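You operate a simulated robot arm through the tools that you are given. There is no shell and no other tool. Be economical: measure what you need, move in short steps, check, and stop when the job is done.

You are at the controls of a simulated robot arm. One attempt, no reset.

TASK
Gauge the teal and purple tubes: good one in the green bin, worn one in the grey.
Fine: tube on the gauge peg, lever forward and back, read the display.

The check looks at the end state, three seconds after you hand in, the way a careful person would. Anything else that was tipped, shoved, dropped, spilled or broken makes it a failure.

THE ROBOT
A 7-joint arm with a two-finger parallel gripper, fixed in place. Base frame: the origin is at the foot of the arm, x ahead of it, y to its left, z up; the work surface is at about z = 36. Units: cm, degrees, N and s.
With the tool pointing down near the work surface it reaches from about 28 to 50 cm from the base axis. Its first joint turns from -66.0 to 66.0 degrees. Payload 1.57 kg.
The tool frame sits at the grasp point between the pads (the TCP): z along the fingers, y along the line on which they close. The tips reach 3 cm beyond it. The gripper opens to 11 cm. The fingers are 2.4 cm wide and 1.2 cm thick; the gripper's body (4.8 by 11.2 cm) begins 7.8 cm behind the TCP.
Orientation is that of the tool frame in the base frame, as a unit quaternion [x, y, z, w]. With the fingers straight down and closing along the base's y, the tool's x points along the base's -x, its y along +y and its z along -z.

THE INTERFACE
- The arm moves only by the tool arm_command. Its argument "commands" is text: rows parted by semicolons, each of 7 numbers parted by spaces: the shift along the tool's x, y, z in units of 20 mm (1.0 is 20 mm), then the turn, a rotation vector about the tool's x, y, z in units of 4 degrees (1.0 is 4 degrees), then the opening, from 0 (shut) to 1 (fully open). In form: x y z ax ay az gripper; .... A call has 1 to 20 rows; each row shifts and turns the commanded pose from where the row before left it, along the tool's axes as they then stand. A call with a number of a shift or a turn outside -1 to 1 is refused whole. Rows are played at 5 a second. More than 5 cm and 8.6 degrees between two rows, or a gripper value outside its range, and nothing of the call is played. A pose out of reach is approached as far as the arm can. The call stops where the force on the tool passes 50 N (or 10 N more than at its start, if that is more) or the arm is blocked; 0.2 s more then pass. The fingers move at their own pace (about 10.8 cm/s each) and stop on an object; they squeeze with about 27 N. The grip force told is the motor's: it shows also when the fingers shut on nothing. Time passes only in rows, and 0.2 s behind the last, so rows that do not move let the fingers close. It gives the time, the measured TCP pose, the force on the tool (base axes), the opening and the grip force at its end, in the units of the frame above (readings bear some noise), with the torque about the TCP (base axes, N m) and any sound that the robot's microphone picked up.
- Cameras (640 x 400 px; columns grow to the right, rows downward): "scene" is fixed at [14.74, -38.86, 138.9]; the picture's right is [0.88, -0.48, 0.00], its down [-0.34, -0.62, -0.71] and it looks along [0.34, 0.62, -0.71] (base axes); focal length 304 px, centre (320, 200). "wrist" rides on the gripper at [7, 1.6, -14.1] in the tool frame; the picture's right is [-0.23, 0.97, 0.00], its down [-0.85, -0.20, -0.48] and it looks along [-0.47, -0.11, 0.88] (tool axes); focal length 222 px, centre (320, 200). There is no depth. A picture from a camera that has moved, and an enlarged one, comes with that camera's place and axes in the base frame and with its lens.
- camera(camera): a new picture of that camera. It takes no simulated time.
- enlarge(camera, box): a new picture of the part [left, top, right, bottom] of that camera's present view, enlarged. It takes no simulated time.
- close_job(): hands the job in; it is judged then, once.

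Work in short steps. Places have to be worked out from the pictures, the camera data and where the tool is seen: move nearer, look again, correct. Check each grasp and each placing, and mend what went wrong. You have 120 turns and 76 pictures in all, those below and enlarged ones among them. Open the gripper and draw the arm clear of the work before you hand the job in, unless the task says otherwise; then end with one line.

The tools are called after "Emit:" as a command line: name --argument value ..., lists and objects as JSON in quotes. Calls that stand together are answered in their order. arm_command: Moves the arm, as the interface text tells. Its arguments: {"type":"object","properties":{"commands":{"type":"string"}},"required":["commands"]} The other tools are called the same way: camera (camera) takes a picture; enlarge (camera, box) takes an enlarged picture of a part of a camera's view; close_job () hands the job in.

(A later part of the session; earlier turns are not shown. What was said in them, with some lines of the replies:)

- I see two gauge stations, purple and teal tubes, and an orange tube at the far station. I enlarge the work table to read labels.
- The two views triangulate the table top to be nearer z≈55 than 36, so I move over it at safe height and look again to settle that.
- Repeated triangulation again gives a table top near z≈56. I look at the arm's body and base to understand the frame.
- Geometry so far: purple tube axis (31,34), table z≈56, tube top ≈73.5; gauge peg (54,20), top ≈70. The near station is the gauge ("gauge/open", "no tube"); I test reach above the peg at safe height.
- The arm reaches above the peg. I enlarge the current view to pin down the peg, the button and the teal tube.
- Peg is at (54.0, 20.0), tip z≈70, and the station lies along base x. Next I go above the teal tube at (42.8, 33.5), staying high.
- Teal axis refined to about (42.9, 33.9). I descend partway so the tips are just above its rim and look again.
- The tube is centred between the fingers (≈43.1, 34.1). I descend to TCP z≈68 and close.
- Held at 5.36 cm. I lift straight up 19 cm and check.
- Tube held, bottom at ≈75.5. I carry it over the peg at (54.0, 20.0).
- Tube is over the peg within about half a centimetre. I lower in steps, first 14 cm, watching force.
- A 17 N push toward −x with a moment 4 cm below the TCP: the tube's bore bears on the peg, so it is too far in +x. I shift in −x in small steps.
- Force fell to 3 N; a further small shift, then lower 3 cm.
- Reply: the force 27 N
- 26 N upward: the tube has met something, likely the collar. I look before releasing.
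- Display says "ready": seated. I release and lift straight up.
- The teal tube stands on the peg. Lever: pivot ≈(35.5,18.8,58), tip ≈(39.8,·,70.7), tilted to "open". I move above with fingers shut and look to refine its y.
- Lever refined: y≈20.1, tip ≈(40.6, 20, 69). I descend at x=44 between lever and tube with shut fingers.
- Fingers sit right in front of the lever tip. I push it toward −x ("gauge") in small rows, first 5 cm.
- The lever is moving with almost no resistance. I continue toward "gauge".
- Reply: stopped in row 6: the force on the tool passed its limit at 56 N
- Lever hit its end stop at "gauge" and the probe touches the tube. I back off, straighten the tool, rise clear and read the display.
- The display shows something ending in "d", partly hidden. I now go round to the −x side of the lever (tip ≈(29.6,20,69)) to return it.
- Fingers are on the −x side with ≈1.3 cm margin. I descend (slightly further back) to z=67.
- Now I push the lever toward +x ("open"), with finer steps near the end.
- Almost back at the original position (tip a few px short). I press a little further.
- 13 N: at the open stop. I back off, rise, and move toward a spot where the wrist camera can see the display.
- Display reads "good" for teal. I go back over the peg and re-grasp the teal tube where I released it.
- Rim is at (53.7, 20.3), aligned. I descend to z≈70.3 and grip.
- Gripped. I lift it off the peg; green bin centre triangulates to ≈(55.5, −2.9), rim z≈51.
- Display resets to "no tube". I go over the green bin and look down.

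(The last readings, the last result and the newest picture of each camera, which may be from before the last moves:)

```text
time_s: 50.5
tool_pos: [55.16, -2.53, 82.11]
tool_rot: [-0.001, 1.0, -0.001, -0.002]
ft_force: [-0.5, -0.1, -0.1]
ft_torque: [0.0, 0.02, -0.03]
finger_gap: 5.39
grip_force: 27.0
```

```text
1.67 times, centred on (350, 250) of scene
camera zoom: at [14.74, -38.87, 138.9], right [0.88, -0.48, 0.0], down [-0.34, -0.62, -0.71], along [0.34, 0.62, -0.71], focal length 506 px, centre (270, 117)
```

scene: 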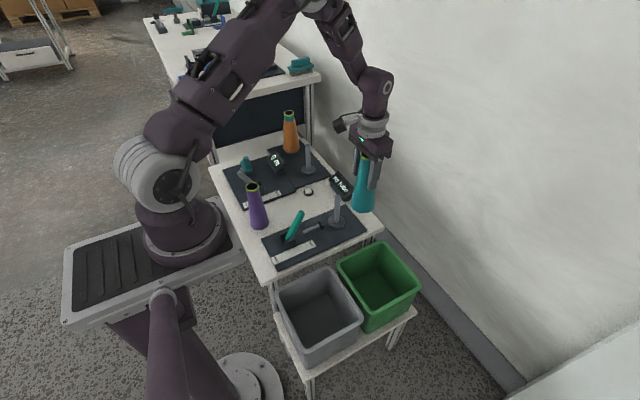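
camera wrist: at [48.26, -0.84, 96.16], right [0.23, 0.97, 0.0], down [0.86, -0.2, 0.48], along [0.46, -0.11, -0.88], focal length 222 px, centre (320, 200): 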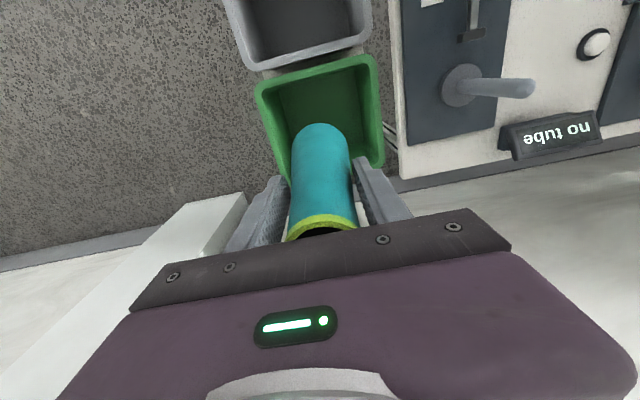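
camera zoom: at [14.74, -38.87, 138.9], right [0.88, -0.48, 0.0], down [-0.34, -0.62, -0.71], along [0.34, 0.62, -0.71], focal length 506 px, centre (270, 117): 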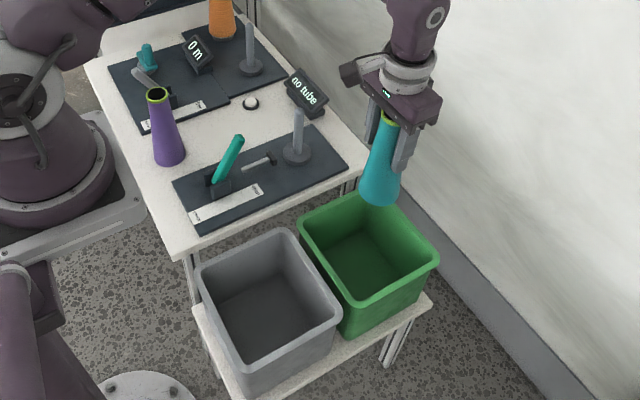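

Green bin rim spans about x 47–66, y −12–8; the tube is near its centre. I lower it 19 cm, then slower.

Emit:
arm_command --commands "-.2 .1 1 0 0 0 0;0 0 1 0 0 0 0;0 0 1 0 0 0 0;0 0 1 0 0 0 0;0 0 1 0 0 0 0;0 0 1 0 0 0 0;0 0 1 0 0 0 0;0 0 1 0 0 0 0;0 0 1 0 0 0 0;0 0 1 0 0 0 0;0 0 1 0 0 0 0;0 0 1 0 0 0 0;0 0 0 0 0 0 0"

Emit:
enlarge --camera "scene" --box '[260, 130, 440, 370]'

```text
time_s: 53.3
tool_pos: [55.72, -2.14, 57.93]
tool_rot: [-0.002, 1.0, 0.0, -0.002]
ft_force: [0.6, 1.1, -0.4]
ft_torque: [-0.03, 0.0, -0.01]
finger_gap: 5.41
grip_force: 27.2
```

```text
1.67 times, centred on (350, 250) of scene
camera zoom: at [14.75, -38.86, 138.9], right [0.88, -0.48, 0.0], down [-0.34, -0.62, -0.71], along [0.34, 0.62, -0.71], focal length 506 px, centre (270, 117)
```

zoom: 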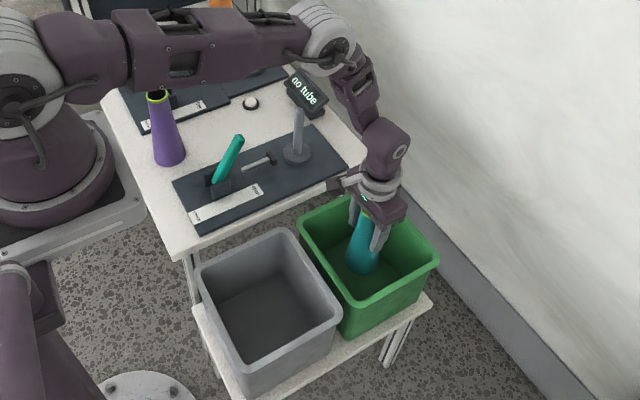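

Tube is inside the bin. I lower further in small rows until contact.

Emit:
arm_command --commands "0 0 .5 0 0 0 0;0 0 .5 0 0 0 0;0 0 .5 0 0 0 0;0 0 .5 0 0 0 0;0 0 .5 0 0 0 0;0 0 .5 0 0 0 0;0 0 0 0 0 0 0"

Emit:
enlarge --camera "scene" --box '[260, 130, 440, 370]'

```text
time_s: 54.9
tool_pos: [55.62, -2.1, 52.2]
tool_rot: [0.0, 1.0, 0.0, -0.001]
ft_force: [-1.0, 1.0, -1.7]
ft_torque: [0.03, 0.02, -0.02]
finger_gap: 5.4
grip_force: 27.2
```

```text
1.67 times, centred on (350, 250) of scene
camera zoom: at [14.75, -38.86, 138.9], right [0.88, -0.48, 0.0], down [-0.34, -0.62, -0.71], along [0.34, 0.62, -0.71], focal length 506 px, centre (270, 117)
```

zoom: 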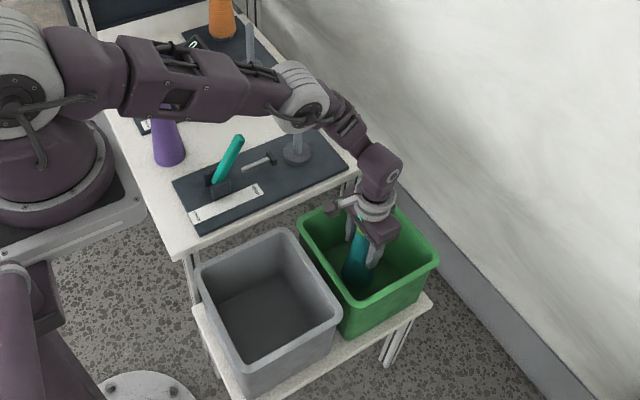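

No contact yet and the forearm clears the table items (≈z 82). I continue in finer rows.

Emit:
arm_command --commands "0 0 .3 0 0 0 0;0 0 .3 0 0 0 0;0 0 .3 0 0 0 0;0 0 .3 0 0 0 0;0 0 .3 0 0 0 0;0 0 0 0 0 0 0"

```text
time_s: 56.3
tool_pos: [55.11, -2.5, 50.46]
tool_rot: [-0.001, 1.0, 0.0, -0.001]
ft_force: [0.5, -0.3, -0.3]
ft_torque: [-0.02, -0.01, -0.01]
finger_gap: 5.4
grip_force: 27.0
out of reach, approached as far as the arm can: row 2, 3, 5
```

Reach limit at z≈50.5. I draw in slightly toward the base (still central in the bin) and lower more.

Emit:
arm_command --commands ".5 .1 0 0 0 0 0;.5 .1 .2 0 0 0 0;0 0 .25 0 0 0 0;0 0 .25 0 0 0 0;0 0 .25 0 0 0 0;0 0 0 0 0 0 0"

Emit:
camera --camera "wrist"

```text
time_s: 57.7
tool_pos: [53.16, -2.13, 49.08]
tool_rot: [0.0, 1.0, -0.001, -0.001]
ft_force: [-0.2, 0.1, -0.4]
ft_torque: [0.02, -0.02, -0.04]
finger_gap: 5.38
grip_force: 27.3
out of reach, approached as far as the arm can: row 5
```

```text
30 pictures are left
camera wrist: at [46.26, -0.35, 63.19], right [0.23, 0.97, 0.0], down [0.86, -0.2, 0.48], along [0.46, -0.11, -0.88], focal length 222 px, centre (320, 200)
```

wrist: 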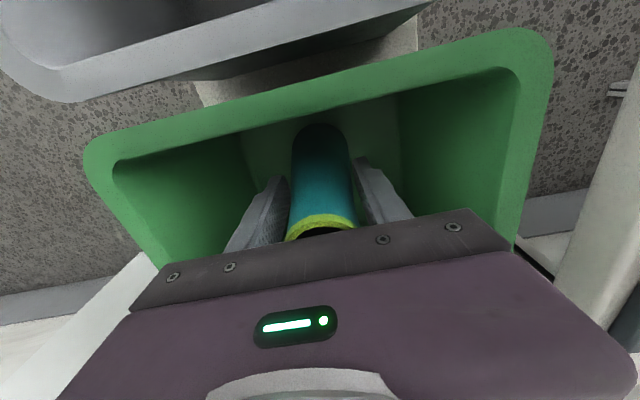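

The tube bottom is within a couple of cm of the bin floor and reach is at its limit. I release with a partial opening and rise.

Emit:
arm_command --commands "0 0 0 0 0 0 .55;0 0 0 0 0 0 .75;0 0 0 0 0 0 .75;0 0 0 0 0 0 .75"

Emit:
camera --camera "wrist"

```text
time_s: 58.7
tool_pos: [53.29, -2.06, 49.03]
tool_rot: [0.0, 1.0, 0.0, -0.002]
ft_force: [0.4, -0.1, 0.3]
ft_torque: [0.02, 0.03, 0.0]
finger_gap: 8.25
grip_force: 0.0
```

```text
29 pictures are left
camera wrist: at [46.26, -0.35, 63.2], right [0.23, 0.97, 0.0], down [0.86, -0.2, 0.48], along [0.46, -0.11, -0.88], focal length 222 px, centre (320, 200)
```

wrist: 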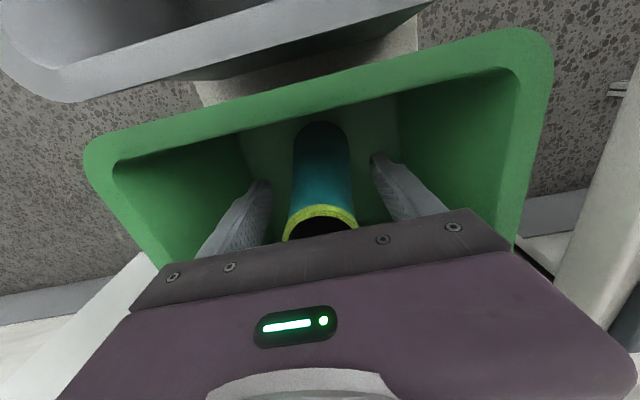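

The tube stands in the bin. I rise straight up.

Emit:
arm_command --commands "0 0 -.5 0 0 0 .75;0 0 -1 0 0 0 .75;0 0 -1 0 0 0 .75;0 0 -1 0 0 0 .75;0 0 -1 0 0 0 .75;0 0 -1 0 0 0 .75;0 0 -1 0 0 0 .75;0 0 -1 0 0 0 .75;0 0 -1 0 0 0 .75;0 0 -1 0 0 0 .75;0 0 -1 0 0 0 .75;0 0 -1 0 0 0 .75;0 0 -1 0 0 0 .75;0 0 -1 0 0 0 .75;0 0 -1 0 0 0 1;0 0 -1 0 0 0 1;0 0 -1 0 0 0 1;0 0 -1 0 0 0 1;0 0 -1 0 0 0 1;0 0 0 0 0 0 1"

Emit:
camera --camera "scene"

```text
time_s: 62.9
tool_pos: [53.21, -2.2, 86.17]
tool_rot: [-0.001, 1.0, -0.001, -0.002]
ft_force: [0.1, -0.6, -0.1]
ft_torque: [-0.03, -0.02, 0.03]
finger_gap: 10.99
grip_force: 0.0
```

```text
28 pictures are left
```

scene: 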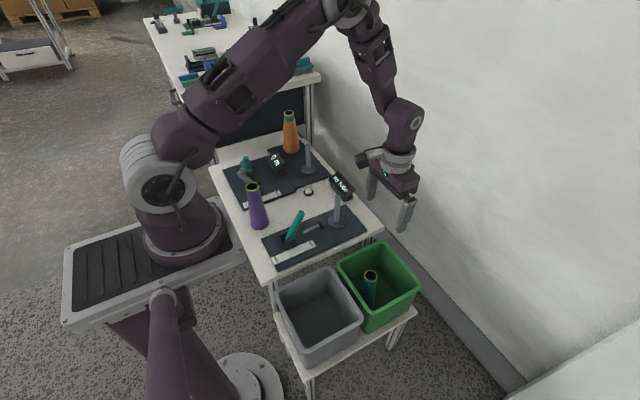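

Teal stands in the green bin. Now I travel high to above the purple tube at ≈(31, 33.8).

Emit:
arm_command --commands ".61 1 -.1 0 0 0 1;.61 1 -.1 0 0 0 1;.61 1 0 0 0 0 1;.61 1 0 0 0 0 1;.61 1 0 0 0 0 1;.61 1 0 0 0 0 1;.61 1 0 0 0 0 1;.61 1 0 0 0 0 1;.61 1 0 0 0 0 1;.61 1 0 0 0 0 1;.61 1 0 0 0 0 1;.61 1 0 0 0 0 1;.61 1 0 0 0 0 1;.61 1 0 0 0 0 1;.61 1 0 0 0 0 1;.61 1 0 0 0 0 1;.61 1 0 0 0 0 1;.61 1 0 0 0 0 1;0 0 0 0 0 0 1"

Emit:
camera --camera "wrist"

```text
time_s: 66.9
tool_pos: [31.36, 33.99, 86.41]
tool_rot: [-0.001, 1.0, 0.0, -0.002]
ft_force: [-0.2, -0.8, 0.1]
ft_torque: [-0.02, -0.02, -0.02]
finger_gap: 11.0
grip_force: 0.1
```

```text
27 pictures are left
camera wrist: at [24.38, 35.77, 100.51], right [0.23, 0.97, 0.0], down [0.86, -0.2, 0.48], along [0.46, -0.11, -0.88], focal length 222 px, centre (320, 200)
```

wrist: 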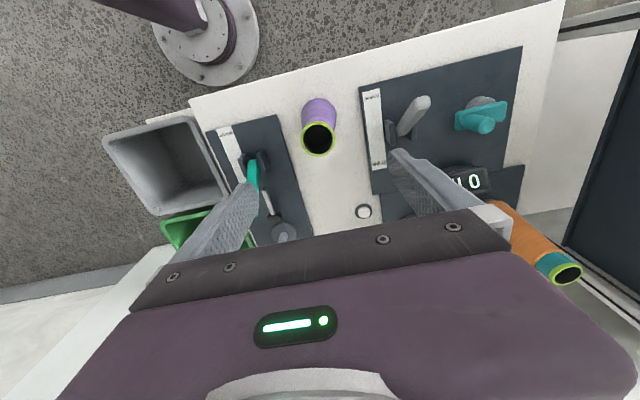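

Purple rim at ≈(30.2, 34.1). I correct x, descend to just above the rim and look.

Emit:
arm_command --commands ".5 .05 1 0 0 0 1;0 0 1 0 0 0 1;0 0 1 0 0 0 1;0 0 1 0 0 0 1;0 0 1 0 0 0 1;0 0 0 0 0 0 1"

Emit:
camera --camera "wrist"

```text
time_s: 68.3
tool_pos: [30.34, 34.1, 76.51]
tool_rot: [0.0, 1.0, 0.001, -0.002]
ft_force: [0.4, 0.1, -0.3]
ft_torque: [-0.01, 0.03, 0.0]
finger_gap: 10.98
grip_force: 0.1
```

```text
26 pictures are left
camera wrist: at [23.38, 35.81, 90.68], right [0.23, 0.97, 0.0], down [0.86, -0.2, 0.48], along [0.46, -0.11, -0.88], focal length 222 px, centre (320, 200)
```

wrist: 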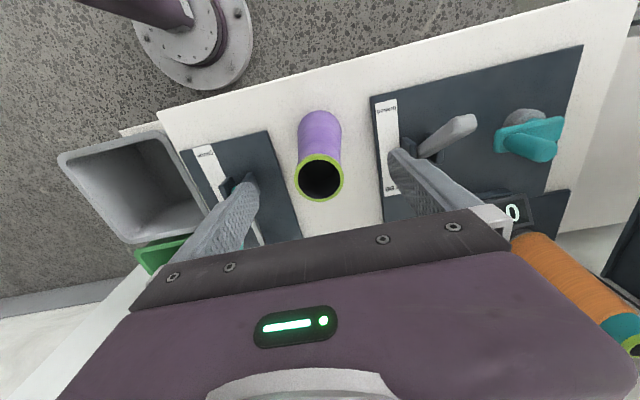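

Nearly the same picture as with teal before its grasp. Small x correction, descend to z≈68 and grip.

Emit:
arm_command --commands ".15 0 1 0 0 0 1;0 0 1 0 0 0 1;0 0 1 0 0 0 1;0 0 1 0 0 0 1;0 0 .25 0 0 0 1;0 0 0 0 0 0 1;0 0 0 0 0 0 0;0 0 0 0 0 0 0;0 0 0 0 0 0 0;0 0 0 0 0 0 0"

Emit:
camera --camera "wrist"

```text
time_s: 70.5
tool_pos: [29.98, 34.13, 67.93]
tool_rot: [-0.001, 1.0, 0.0, -0.002]
ft_force: [-0.6, 0.1, 0.5]
ft_torque: [-0.01, 0.02, 0.03]
finger_gap: 5.38
grip_force: 27.3
out of reach, approached as far as the arm can: row 3
```

```text
25 pictures are left
camera wrist: at [23.02, 35.74, 82.1], right [0.23, 0.97, 0.0], down [0.86, -0.2, 0.48], along [0.46, -0.11, -0.88], focal length 222 px, centre (320, 200)
```

wrist: 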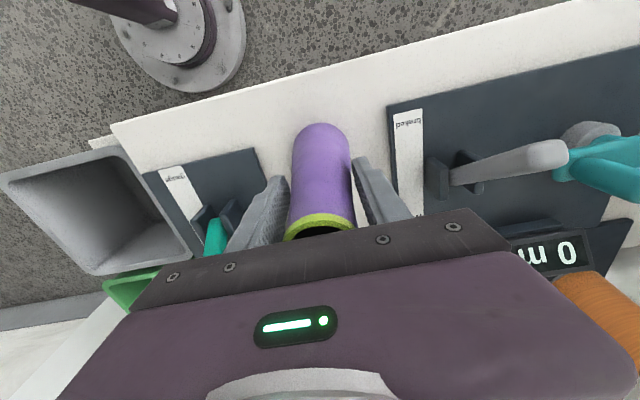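

Gripped like teal (5.38). I lift 19.5 cm, then carry toward the peg.

Emit:
arm_command --commands "0 0 -.5 0 0 0 0;0 0 -1 0 0 0 0;0 0 -1 0 0 0 0;0 0 -1 0 0 0 0;0 0 -1 0 0 0 0;0 0 -1 0 0 0 0;0 0 -1 0 0 0 0;0 0 -1 0 0 0 0;0 0 -1 0 0 0 0;0 0 -1 0 0 0 0;0 0 -.5 0 0 0 0;0 0 0 0 0 0 0"

Emit:
arm_command --commands "-.98 -.58 0 0 0 0 0;-.98 -.58 0 0 0 0 0;-.98 -.58 0 0 0 0 0;-.98 -.58 0 0 0 0 0;-.98 -.58 0 0 0 0 0;-.98 -.58 0 0 0 0 0;-.98 -.58 0 0 0 0 0;-.98 -.58 0 0 0 0 0;-.98 -.58 0 0 0 0 0;-.98 -.58 0 0 0 0 0;-.98 -.58 0 0 0 0 0;-.96 -.56 0 0 0 0 0;0 0 0 0 0 0 0;0 0 0 0 0 0 0"

Emit:
enlarge --camera "scene" --box '[240, 110, 410, 260]'

```text
time_s: 73.1
tool_pos: [29.94, 34.14, 87.91]
tool_rot: [-0.001, 1.0, 0.0, -0.001]
ft_force: [-0.1, -0.3, -0.4]
ft_torque: [-0.02, 0.05, -0.02]
finger_gap: 5.37
grip_force: 26.7
```

```text
time_s: 76.1
tool_pos: [53.52, 20.06, 87.87]
tool_rot: [0.0, 1.0, 0.0, -0.002]
ft_force: [0.9, -0.2, 0.5]
ft_torque: [0.0, -0.04, -0.02]
finger_gap: 5.38
grip_force: 27.7
```

```text
2.67 times, centred on (325, 185) of scene
camera zoom: at [14.75, -38.86, 138.9], right [0.88, -0.48, 0.0], down [-0.34, -0.62, -0.71], along [0.34, 0.62, -0.71], focal length 810 px, centre (307, 240)
```

zoom: 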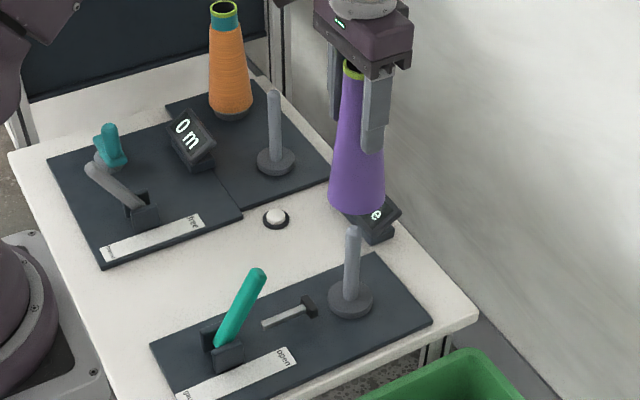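

Aligned over the peg. I lower 14 cm and check the side force.

Emit:
arm_command --commands ".03 .08 1 0 0 0 0;0 0 1 0 0 0 0;0 0 1 0 0 0 0;0 0 1 0 0 0 0;0 0 1 0 0 0 0;0 0 1 0 0 0 0;0 0 .8 0 0 0 0;0 0 0 0 0 0 0"

```text
time_s: 77.9
tool_pos: [53.53, 20.44, 74.25]
tool_rot: [-0.001, 1.0, 0.001, -0.002]
ft_force: [-0.9, -1.1, -0.4]
ft_torque: [0.0, 0.0, 0.0]
finger_gap: 5.35
grip_force: 26.7
```

No side force. I continue down in small rows to seating.

Emit:
arm_command --commands "0 0 .5 0 0 0 0;0 0 .5 0 0 0 0;0 0 .5 0 0 0 0;0 0 .3 0 0 0 0;0 0 .15 0 0 0 0;0 0 0 0 0 0 0"

Emit:
camera --camera "wrist"

```text
time_s: 79.3
tool_pos: [53.32, 20.31, 70.48]
tool_rot: [-0.001, 1.0, 0.0, -0.001]
ft_force: [0.4, 1.7, 2.3]
ft_torque: [0.06, -0.04, -0.04]
finger_gap: 5.35
grip_force: 27.1
```

```text
23 pictures are left
camera wrist: at [46.42, 21.89, 84.54], right [0.23, 0.97, 0.0], down [0.86, -0.2, 0.48], along [0.46, -0.11, -0.88], focal length 222 px, centre (320, 200)
```

wrist: 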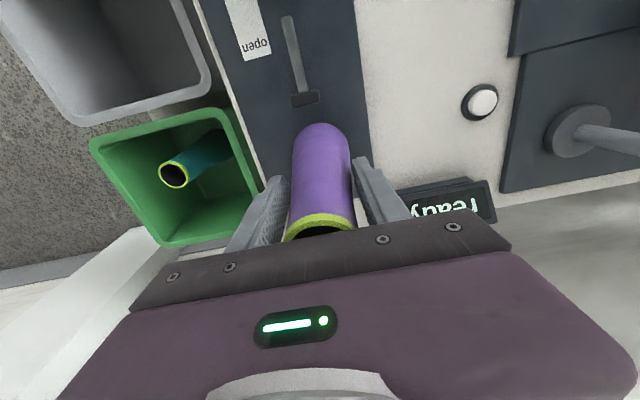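

"ready" again. A last small press, then release and lift clear.

Emit:
arm_command --commands "0 0 .1 0 0 0 0;0 0 0 0 0 0 1;0 0 0 0 0 0 1;0 0 0 0 0 0 1;0 0 -.5 0 0 0 1;0 0 -1 0 0 0 1;0 0 -1 0 0 0 1;0 0 -1 0 0 0 1;0 0 -1 0 0 0 1;0 0 -1 0 0 0 1;0 0 -1 0 0 0 1;0 0 -1 0 0 0 1;0 0 0 0 0 0 1;.95 0 0 0 0 0 0;.95 0 0 0 0 0 0;.95 0 0 0 0 0 0;.95 -.05 0 0 0 0 0;.9 0 0 0 0 0 0;0 0 0 0 0 0 0"

Emit:
enlarge --camera "scene" --box '[240, 130, 390, 270]'

```text
time_s: 83.3
tool_pos: [43.92, 20.18, 85.18]
tool_rot: [-0.001, 1.0, -0.001, -0.001]
ft_force: [0.5, 0.5, 0.6]
ft_torque: [0.01, 0.02, 0.0]
finger_gap: 0.0
grip_force: 21.5
```

```text
2.86 times, centred on (315, 200) of scene
camera zoom: at [14.74, -38.86, 138.9], right [0.88, -0.48, 0.0], down [-0.34, -0.62, -0.71], along [0.34, 0.62, -0.71], focal length 868 px, centre (334, 200)
```

zoom: 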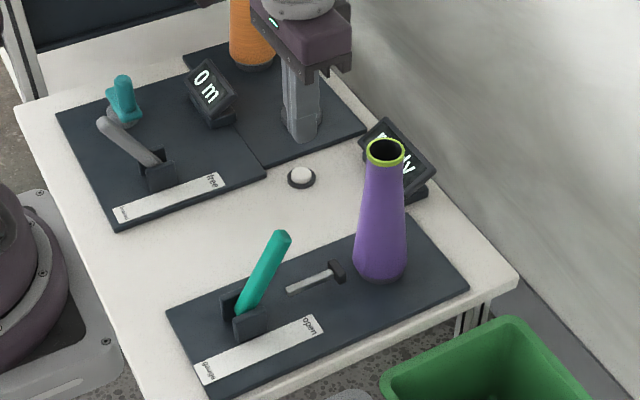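

Purple stands on the peg. I repeat the lever stroke: descend at x≈44 to z=67.

Emit:
arm_command --commands "0 0 1 0 0 0 0;0 0 1 0 0 0 0;0 0 1 0 0 0 0;0 0 1 0 0 0 0;0 0 1 0 0 0 0;0 0 1 0 0 0 0;0 0 1 0 0 0 0;0 0 1 0 0 0 0;0 0 1 0 0 0 0;0 -.05 .1 0 0 0 0;0 0 0 0 0 0 0"

Emit:
arm_command --commands ".5 0 0 0 0 0 0;.5 0 0 0 0 0 0;.5 0 0 0 0 0 0;.5 0 0 0 0 0 0;.5 0 0 0 0 0 0;.5 0 0 0 0 0 0;.5 0 0 0 0 0 0;.4 0 0 0 0 0 0;.2 0 0 0 0 0 0;.15 0 0 0 0 0 0;.1 0 0 0 0 0 0;0 0 0 0 0 0 0"

```text
time_s: 85.7
tool_pos: [44.12, 20.09, 67.04]
tool_rot: [-0.001, 1.0, 0.001, -0.002]
ft_force: [0.2, -0.2, -0.4]
ft_torque: [0.02, 0.0, 0.01]
finger_gap: 0.02
grip_force: 21.5
```

```text
time_s: 88.3
tool_pos: [35.15, 20.1, 67.08]
tool_rot: [0.0, 1.0, 0.0, -0.001]
ft_force: [2.6, -0.4, -0.7]
ft_torque: [-0.01, -0.06, 0.0]
finger_gap: 0.0
grip_force: 21.0
```

Near the gauge stop; a little more until force rises.

Emit:
arm_command --commands ".1 0 0 0 0 0 0;.1 0 0 0 0 0 0;0 0 0 0 0 0 0"

```text
time_s: 89.1
tool_pos: [35.07, 20.03, 67.19]
tool_rot: [0.0, 1.0, 0.001, 0.001]
ft_force: [18.2, -1.3, 2.5]
ft_torque: [-0.05, -0.48, -0.01]
finger_gap: 0.0
grip_force: 21.7
```

18 N at the stop: the gauge position is reached. I back off, rise, go round to the −x side and descend.

Emit:
arm_command --commands "-.6 0 0 0 0 0 0;-.3 0 -.5 0 0 0 0;0 0 -1 0 0 0 0;0 0 -1 0 0 0 0;0 0 -1 0 0 0 0;0 0 -1 0 0 0 0;0 0 -1 0 0 0 0;0 0 -1 0 0 0 0;0 0 -1 0 0 0 0;0 0 0 0 0 0 0;.92 0 0 0 0 0 0;.92 0 0 0 0 0 0;.92 0 0 0 0 0 0;.92 0 0 0 0 0 0;.92 0 0 0 0 0 0;.92 0 0 0 0 0 0;0 0 0 0 0 0 0"

Emit:
enlarge --camera "scene" --box '[220, 120, 400, 270]'

```text
time_s: 92.7
tool_pos: [25.66, 19.81, 82.18]
tool_rot: [-0.001, 1.0, 0.0, -0.001]
ft_force: [0.6, 0.0, -0.7]
ft_torque: [0.01, -0.01, -0.01]
finger_gap: 0.01
grip_force: 21.5
```

```text
2.67 times, centred on (310, 195) of scene
camera zoom: at [14.74, -38.86, 138.9], right [0.88, -0.48, 0.0], down [-0.34, -0.62, -0.71], along [0.34, 0.62, -0.71], focal length 810 px, centre (347, 213)
```

zoom: 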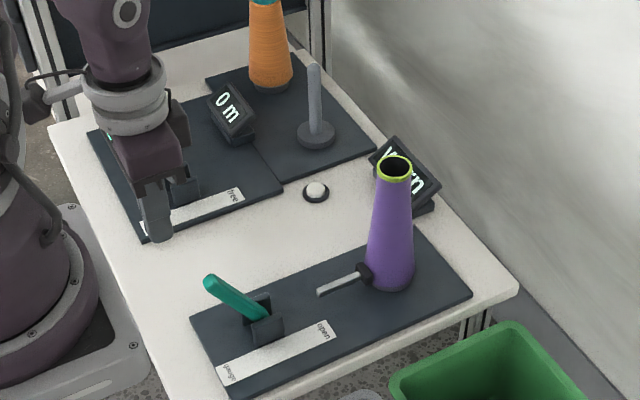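

The display shows "w…rn" (worn). I descend on the −x side and push the lever back.

Emit:
arm_command --commands "0 .1 1 0 0 0 0;0 0 1 0 0 0 0;0 0 1 0 0 0 0;0 0 1 0 0 0 0;0 0 1 0 0 0 0;0 0 1 0 0 0 0;0 0 1 0 0 0 0;0 0 .6 0 0 0 0;0 0 0 0 0 0 0"

Emit:
arm_command --commands "-.5 0 0 0 0 0 0;-.5 0 0 0 0 0 0;-.5 0 0 0 0 0 0;-.5 0 0 0 0 0 0;-.5 0 0 0 0 0 0;-.5 0 0 0 0 0 0;-.5 0 0 0 0 0 0;-.5 0 0 0 0 0 0;-.5 0 0 0 0 0 0;-.2 0 0 0 0 0 0;-.2 0 0 0 0 0 0;-.15 0 0 0 0 0 0;0 0 0 0 0 0 0"

```text
time_s: 94.7
tool_pos: [25.66, 20.13, 66.92]
tool_rot: [-0.001, 1.0, 0.001, -0.002]
ft_force: [-0.5, 0.0, -0.1]
ft_torque: [0.0, 0.01, -0.02]
finger_gap: 0.0
grip_force: 21.4
```

```text
time_s: 97.5
tool_pos: [35.72, 20.13, 66.82]
tool_rot: [-0.001, 1.0, 0.0, -0.002]
ft_force: [-10.2, -0.4, 9.0]
ft_torque: [0.04, 0.15, -0.04]
finger_gap: 0.0
grip_force: 21.2
```

Lever is back at the open stop (10 N). I back off, rise, and go to view the display.

Emit:
arm_command --commands ".7 0 0 0 0 0 0;0 0 -1 0 0 0 0;0 0 -1 0 0 0 0;0 0 -1 0 0 0 0;0 0 -1 0 0 0 0;0 0 -1 0 0 0 0;0 0 -1 0 0 0 0;0 0 -1 0 0 0 0;0 0 -1 0 0 0 0;0 0 -1 0 0 0 0;0 0 -1 0 0 0 0;-1 .7 0 0 0 0 1;-1 .7 0 0 0 0 1;-1 .7 0 0 0 0 1;-1 .7 0 0 0 0 1;-.8 .7 0 0 0 0 1;0 .7 0 0 0 0 1;0 .7 0 0 0 0 1;0 0 0 0 0 0 1"

Emit:
enlarge --camera "wrist" --box '[180, 60, 440, 260]'

```text
time_s: 101.5
tool_pos: [44.1, 29.95, 86.89]
tool_rot: [-0.001, 1.0, 0.0, -0.001]
ft_force: [-0.3, -0.2, -0.8]
ft_torque: [0.01, -0.01, 0.01]
finger_gap: 10.99
grip_force: 0.1
```

```text
2.00 times, centred on (310, 160) of wrist
camera zoom: at [37.16, 31.61, 100.93], right [0.23, 0.97, 0.0], down [0.86, -0.2, 0.48], along [0.46, -0.11, -0.88], focal length 444 px, centre (340, 280)
```

zoom: 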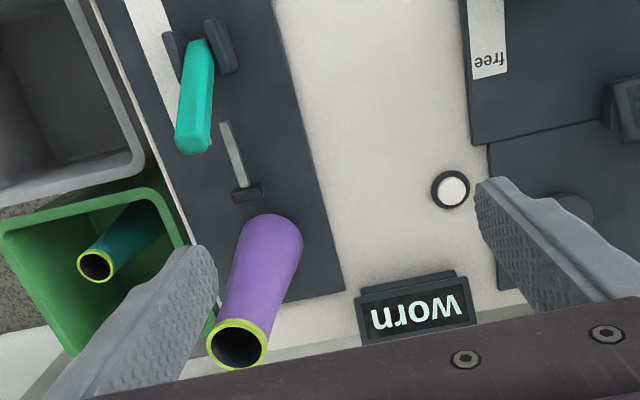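

"worn" is clear: purple goes to the grey bin. I re-grasp it on the peg.

Emit:
arm_command --commands "-.94 -.97 0 0 0 0 1;-.94 -.97 0 0 0 0 1;-.94 -.97 0 0 0 0 1;-.94 -.97 0 0 0 0 1;-.94 -.97 0 0 0 0 1;0 0 0 0 0 0 1;0 0 1 0 0 0 1;0 0 1 0 0 0 1;0 0 1 0 0 0 1;0 0 1 0 0 0 1;0 0 1 0 0 0 1;0 0 0 0 0 0 1"

Emit:
camera --camera "wrist"

```text
time_s: 104.1
tool_pos: [53.22, 20.2, 76.77]
tool_rot: [-0.002, 1.0, 0.0, -0.002]
ft_force: [0.3, -0.4, 0.6]
ft_torque: [-0.01, 0.01, 0.02]
finger_gap: 10.97
grip_force: 0.0
```

```text
19 pictures are left
camera wrist: at [46.32, 21.93, 90.88], right [0.23, 0.97, 0.0], down [0.86, -0.2, 0.48], along [0.46, -0.11, -0.88], focal length 222 px, centre (320, 200)
```

wrist: 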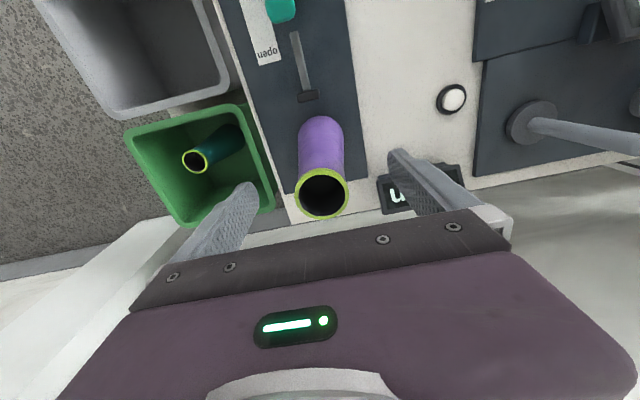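

The tube is centred between the fingers. I descend to z≈70, grip, and lift.

Emit:
arm_command --commands "-.1 0 1 0 0 0 1;0 0 1 0 0 0 1;0 0 1 0 0 0 1;0 0 .3 0 0 0 1;0 0 0 0 0 0 1;0 0 0 0 0 0 0;0 0 0 0 0 0 0;0 0 0 0 0 0 0;0 0 0 0 0 0 0"

Emit:
arm_command --commands "0 0 -.5 0 0 0 0;0 0 -1 0 0 0 0;0 0 -1 0 0 0 0;0 0 -1 0 0 0 0;0 0 -1 0 0 0 0;0 0 -1 0 0 0 0;0 0 -1 0 0 0 0;0 0 -1 0 0 0 0;0 0 -1 0 0 0 0;0 0 -.7 0 0 0 0;0 0 0 0 0 0 0"

Emit:
camera --camera "wrist"

```text
time_s: 106.1
tool_pos: [53.45, 20.15, 70.27]
tool_rot: [-0.001, 1.0, 0.0, -0.002]
ft_force: [0.4, 0.9, -1.7]
ft_torque: [0.03, -0.02, -0.01]
finger_gap: 5.36
grip_force: 26.8
```

```text
time_s: 108.5
tool_pos: [53.47, 20.28, 88.84]
tool_rot: [-0.001, 1.0, 0.0, -0.001]
ft_force: [-0.3, 0.4, -0.2]
ft_torque: [-0.02, -0.03, 0.03]
finger_gap: 5.37
grip_force: 26.7
```

```text
18 pictures are left
camera wrist: at [46.55, 21.92, 102.92], right [0.23, 0.97, 0.0], down [0.86, -0.2, 0.48], along [0.46, -0.11, -0.88], focal length 222 px, centre (320, 200)
```

wrist: 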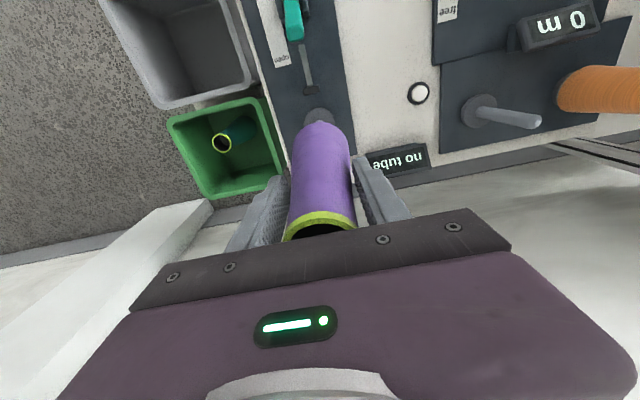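

Off the peg, "no tube". I carry it to above the grey bin, ≈(34.5, −2).

Emit:
arm_command --commands ".79 -.93 0 0 0 0 0;.79 -.93 0 0 0 0 0;.79 -.93 0 0 0 0 0;.79 -.93 0 0 0 0 0;.79 -.93 0 0 0 0 0;.79 -.93 0 0 0 0 0;.79 -.93 0 0 0 0 0;.79 -.93 0 0 0 0 0;.79 -.93 0 0 0 0 0;.79 -.93 0 0 0 0 0;.79 -.93 0 0 0 0 0;.79 -.93 0 0 0 0 0;0 0 0 0 0 0 0"

Emit:
camera --camera "wrist"

Emit:
camera --camera "scene"

```text
time_s: 111.3
tool_pos: [34.61, -1.9, 88.72]
tool_rot: [-0.001, 1.0, 0.0, -0.001]
ft_force: [-0.4, -0.7, -0.3]
ft_torque: [0.03, -0.03, 0.0]
finger_gap: 5.36
grip_force: 27.4
```

```text
17 pictures are left
camera wrist: at [27.7, -0.23, 102.9], right [0.23, 0.97, 0.0], down [0.86, -0.2, 0.48], along [0.46, -0.11, -0.88], focal length 222 px, centre (320, 200)
```

wrist: 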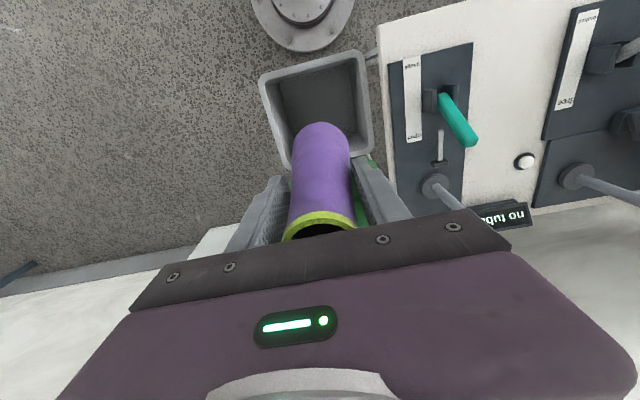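

```text
16 pictures are left
```

scene: 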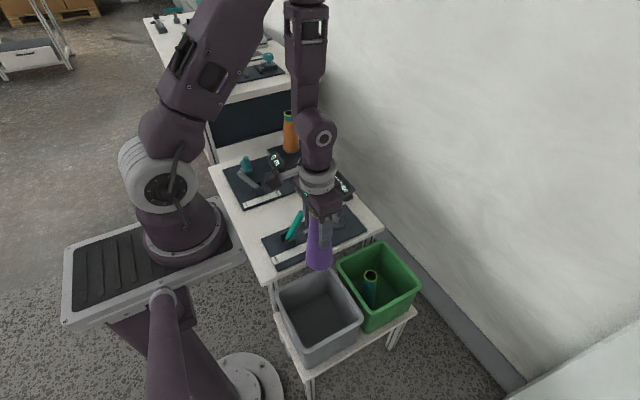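

Grey bin centre ≈(35.2, −1.7); the tube is over it. I lower 24 cm and look.

Emit:
arm_command --commands "-.2 0 1 0 0 0 0;0 0 1 0 0 0 0;0 0 1 0 0 0 0;0 0 1 0 0 0 0;0 0 1 0 0 0 0;0 0 1 0 0 0 0;0 0 1 0 0 0 0;0 0 1 0 0 0 0;0 0 1 0 0 0 0;0 0 1 0 0 0 0;0 0 1 0 0 0 0;0 0 1 0 0 0 0;0 0 0 0 0 0 0"

Emit:
camera --camera "scene"

```text
time_s: 114.1
tool_pos: [35.1, -2.0, 64.65]
tool_rot: [0.0, 1.0, -0.001, -0.001]
ft_force: [0.3, 0.1, -0.3]
ft_torque: [0.02, -0.01, -0.03]
finger_gap: 5.4
grip_force: 26.9
```

```text
15 pictures are left
```

scene: 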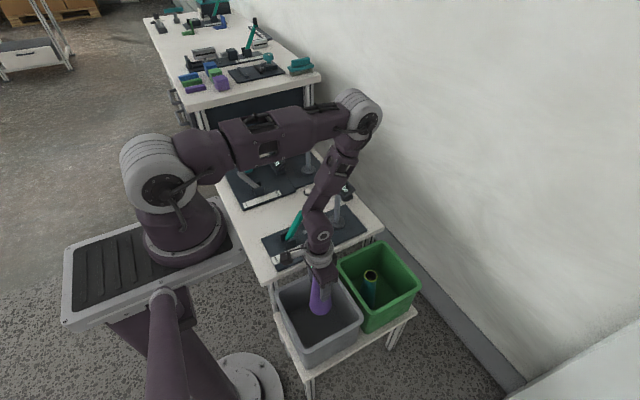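

The forearm comes near the gauge in this view; I enlarge to judge clearance to the lever and peg.

Emit:
enlarge --camera "scene" --box '[230, 100, 410, 290]'

Emit:
camera --camera "wrist"

```text
2.11 times, centred on (320, 195) of scene
camera zoom: at [14.75, -38.86, 138.9], right [0.88, -0.48, 0.0], down [-0.34, -0.62, -0.71], along [0.34, 0.62, -0.71], focal length 640 px, centre (320, 210)
```

zoom: 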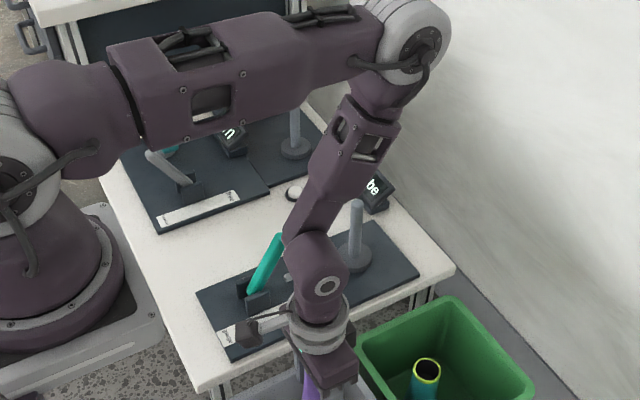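

```text
13 pictures are left
camera wrist: at [28.04, -0.22, 78.77], right [0.23, 0.97, 0.0], down [0.86, -0.2, 0.48], along [0.46, -0.11, -0.88], focal length 222 px, centre (320, 200)
```

wrist: 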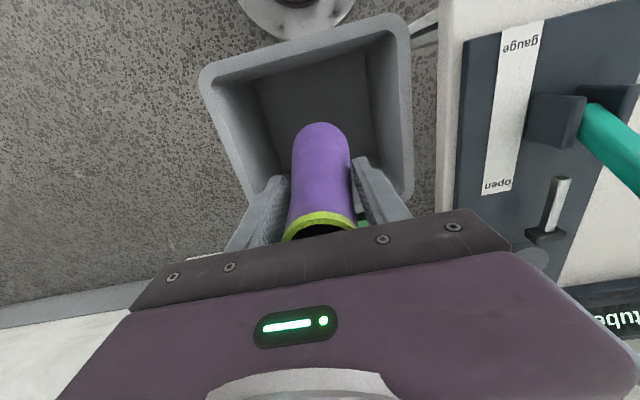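

Wrist joint is at z≈87 with the link rising away; lever and peg are >10 cm lateral to it. I continue lowering, watching forces.

Emit:
arm_command --commands "0 0 .7 0 0 0 0;0 0 .7 0 0 0 0;0 0 .7 0 0 0 0;0 0 .7 0 0 0 0;0 0 .7 0 0 0 0;0 0 .7 0 0 0 0;0 0 .7 0 0 0 0;0 0 0 0 0 0 0"

Emit:
enlarge --camera "scene" --box '[230, 100, 430, 370]'

```text
time_s: 115.9
tool_pos: [35.05, -2.02, 54.84]
tool_rot: [-0.001, 1.0, -0.001, -0.001]
ft_force: [-0.4, -0.6, 0.3]
ft_torque: [0.03, -0.02, 0.01]
finger_gap: 5.35
grip_force: 27.0
```

```text
1.48 times, centred on (330, 235) of scene
camera zoom: at [14.75, -38.86, 138.9], right [0.88, -0.48, 0.0], down [-0.34, -0.62, -0.71], along [0.34, 0.62, -0.71], focal length 450 px, centre (305, 148)
```

zoom: 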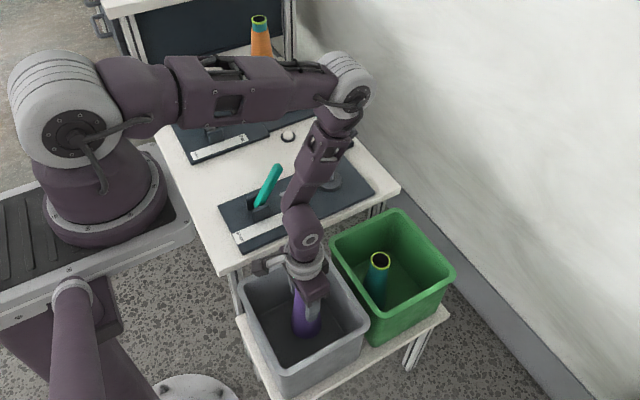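

All clear. I lower on in fine rows to the bin floor.

Emit:
arm_command --commands "0 0 .5 0 0 0 0;0 0 .5 0 0 0 0;0 0 .5 0 0 0 0;0 0 .4 0 0 0 0;0 0 .3 0 0 0 0;0 0 .3 0 0 0 0;0 0 .2 0 0 0 0;0 0 0 0 0 0 0"

```text
time_s: 117.7
tool_pos: [34.97, -2.09, 49.46]
tool_rot: [-0.001, 1.0, 0.0, -0.002]
ft_force: [0.6, 0.0, -1.2]
ft_torque: [-0.03, -0.01, 0.02]
finger_gap: 5.4
grip_force: 27.0
```

Emit:
arm_command --commands "0 0 .15 0 0 0 0;0 0 .15 0 0 0 0;0 0 .15 0 0 0 0;0 0 .15 0 0 0 0;0 0 0 0 0 0 0"

Emit:
enlarge --camera "scene" --box '[230, 100, 430, 370]'

```text
time_s: 118.9
tool_pos: [34.81, -2.01, 48.4]
tool_rot: [0.0, 1.0, -0.002, -0.002]
ft_force: [-4.3, -1.8, 26.3]
ft_torque: [-0.15, 0.14, -0.11]
finger_gap: 5.39
grip_force: 26.2
```

```text
1.48 times, centred on (330, 235) of scene
camera zoom: at [14.71, -38.87, 138.9], right [0.88, -0.48, 0.0], down [-0.34, -0.62, -0.71], along [0.34, 0.62, -0.71], focal length 450 px, centre (305, 148)
```

zoom: 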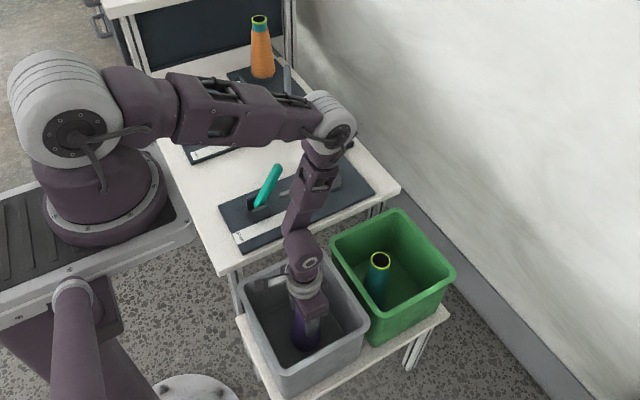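

The reading shows 26 N upward: the tube rests on the grey bin's floor. I ease, release with a partial opening, and rise straight.

Emit:
arm_command --commands "0 0 -.12 0 0 0 0;0 0 0 0 0 0 .6;0 0 0 0 0 0 .75;0 0 0 0 0 0 .75;0 0 -.5 0 0 0 .75;0 0 -1 0 0 0 .75;0 0 -1 0 0 0 .75;0 0 -1 0 0 0 .75;0 0 -1 0 0 0 .75;0 0 -1 0 0 0 .75;0 0 -1 0 0 0 .75;0 0 -1 0 0 0 .75;0 0 -1 0 0 0 .75;0 0 -1 0 0 0 .75;0 0 -1 0 0 0 .75;0 0 -1 0 0 0 .75;0 0 -1 0 0 0 .75;0 0 -1 0 0 0 .75;0 0 -1 0 0 0 .75;0 0 0 0 0 0 .75"

Emit:
arm_command --commands "0 0 -1 0 0 0 1;0 0 -1 0 0 0 1;0 0 -1 0 0 0 1;0 0 -1 0 0 0 1;0 0 -1 0 0 0 1;0 0 -1 0 0 0 1;0 0 -1 0 0 0 1;0 0 -1 0 0 0 1;0 0 -1 0 0 0 1;0 0 -1 0 0 0 1;0 0 0 0 0 0 1"

Emit:
camera --camera "scene"

```text
time_s: 123.1
tool_pos: [35.01, -1.94, 77.6]
tool_rot: [-0.001, 1.0, 0.0, -0.002]
ft_force: [-1.0, 0.5, 0.2]
ft_torque: [0.0, -0.01, -0.01]
finger_gap: 8.25
grip_force: 0.2
```

```text
time_s: 125.5
tool_pos: [35.19, -2.06, 97.6]
tool_rot: [-0.001, 1.0, 0.0, -0.002]
ft_force: [0.0, 0.2, -0.6]
ft_torque: [0.02, 0.02, 0.02]
finger_gap: 10.99
grip_force: 0.1
```

```text
10 pictures are left
```

scene: 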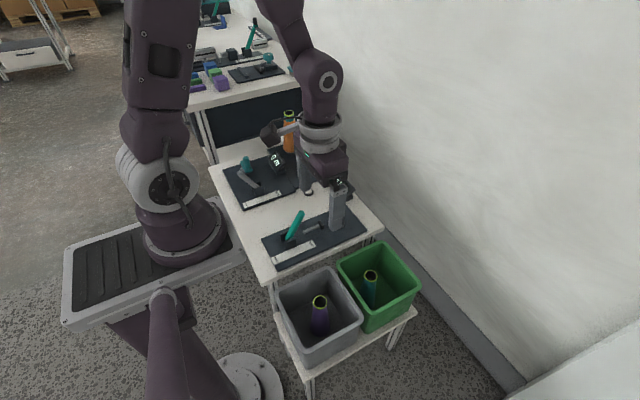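

Purple stands in the grey bin and teal in the green. The lever is back at open, nothing else looks moved, and the arm is clear with the gripper open, so I hand in.

Emit:
close_job

```text
The job is handed in.
```

The teal tube gauged "good" and is in the green bin; the purple tube gauged "worn" and is in the grey bin.
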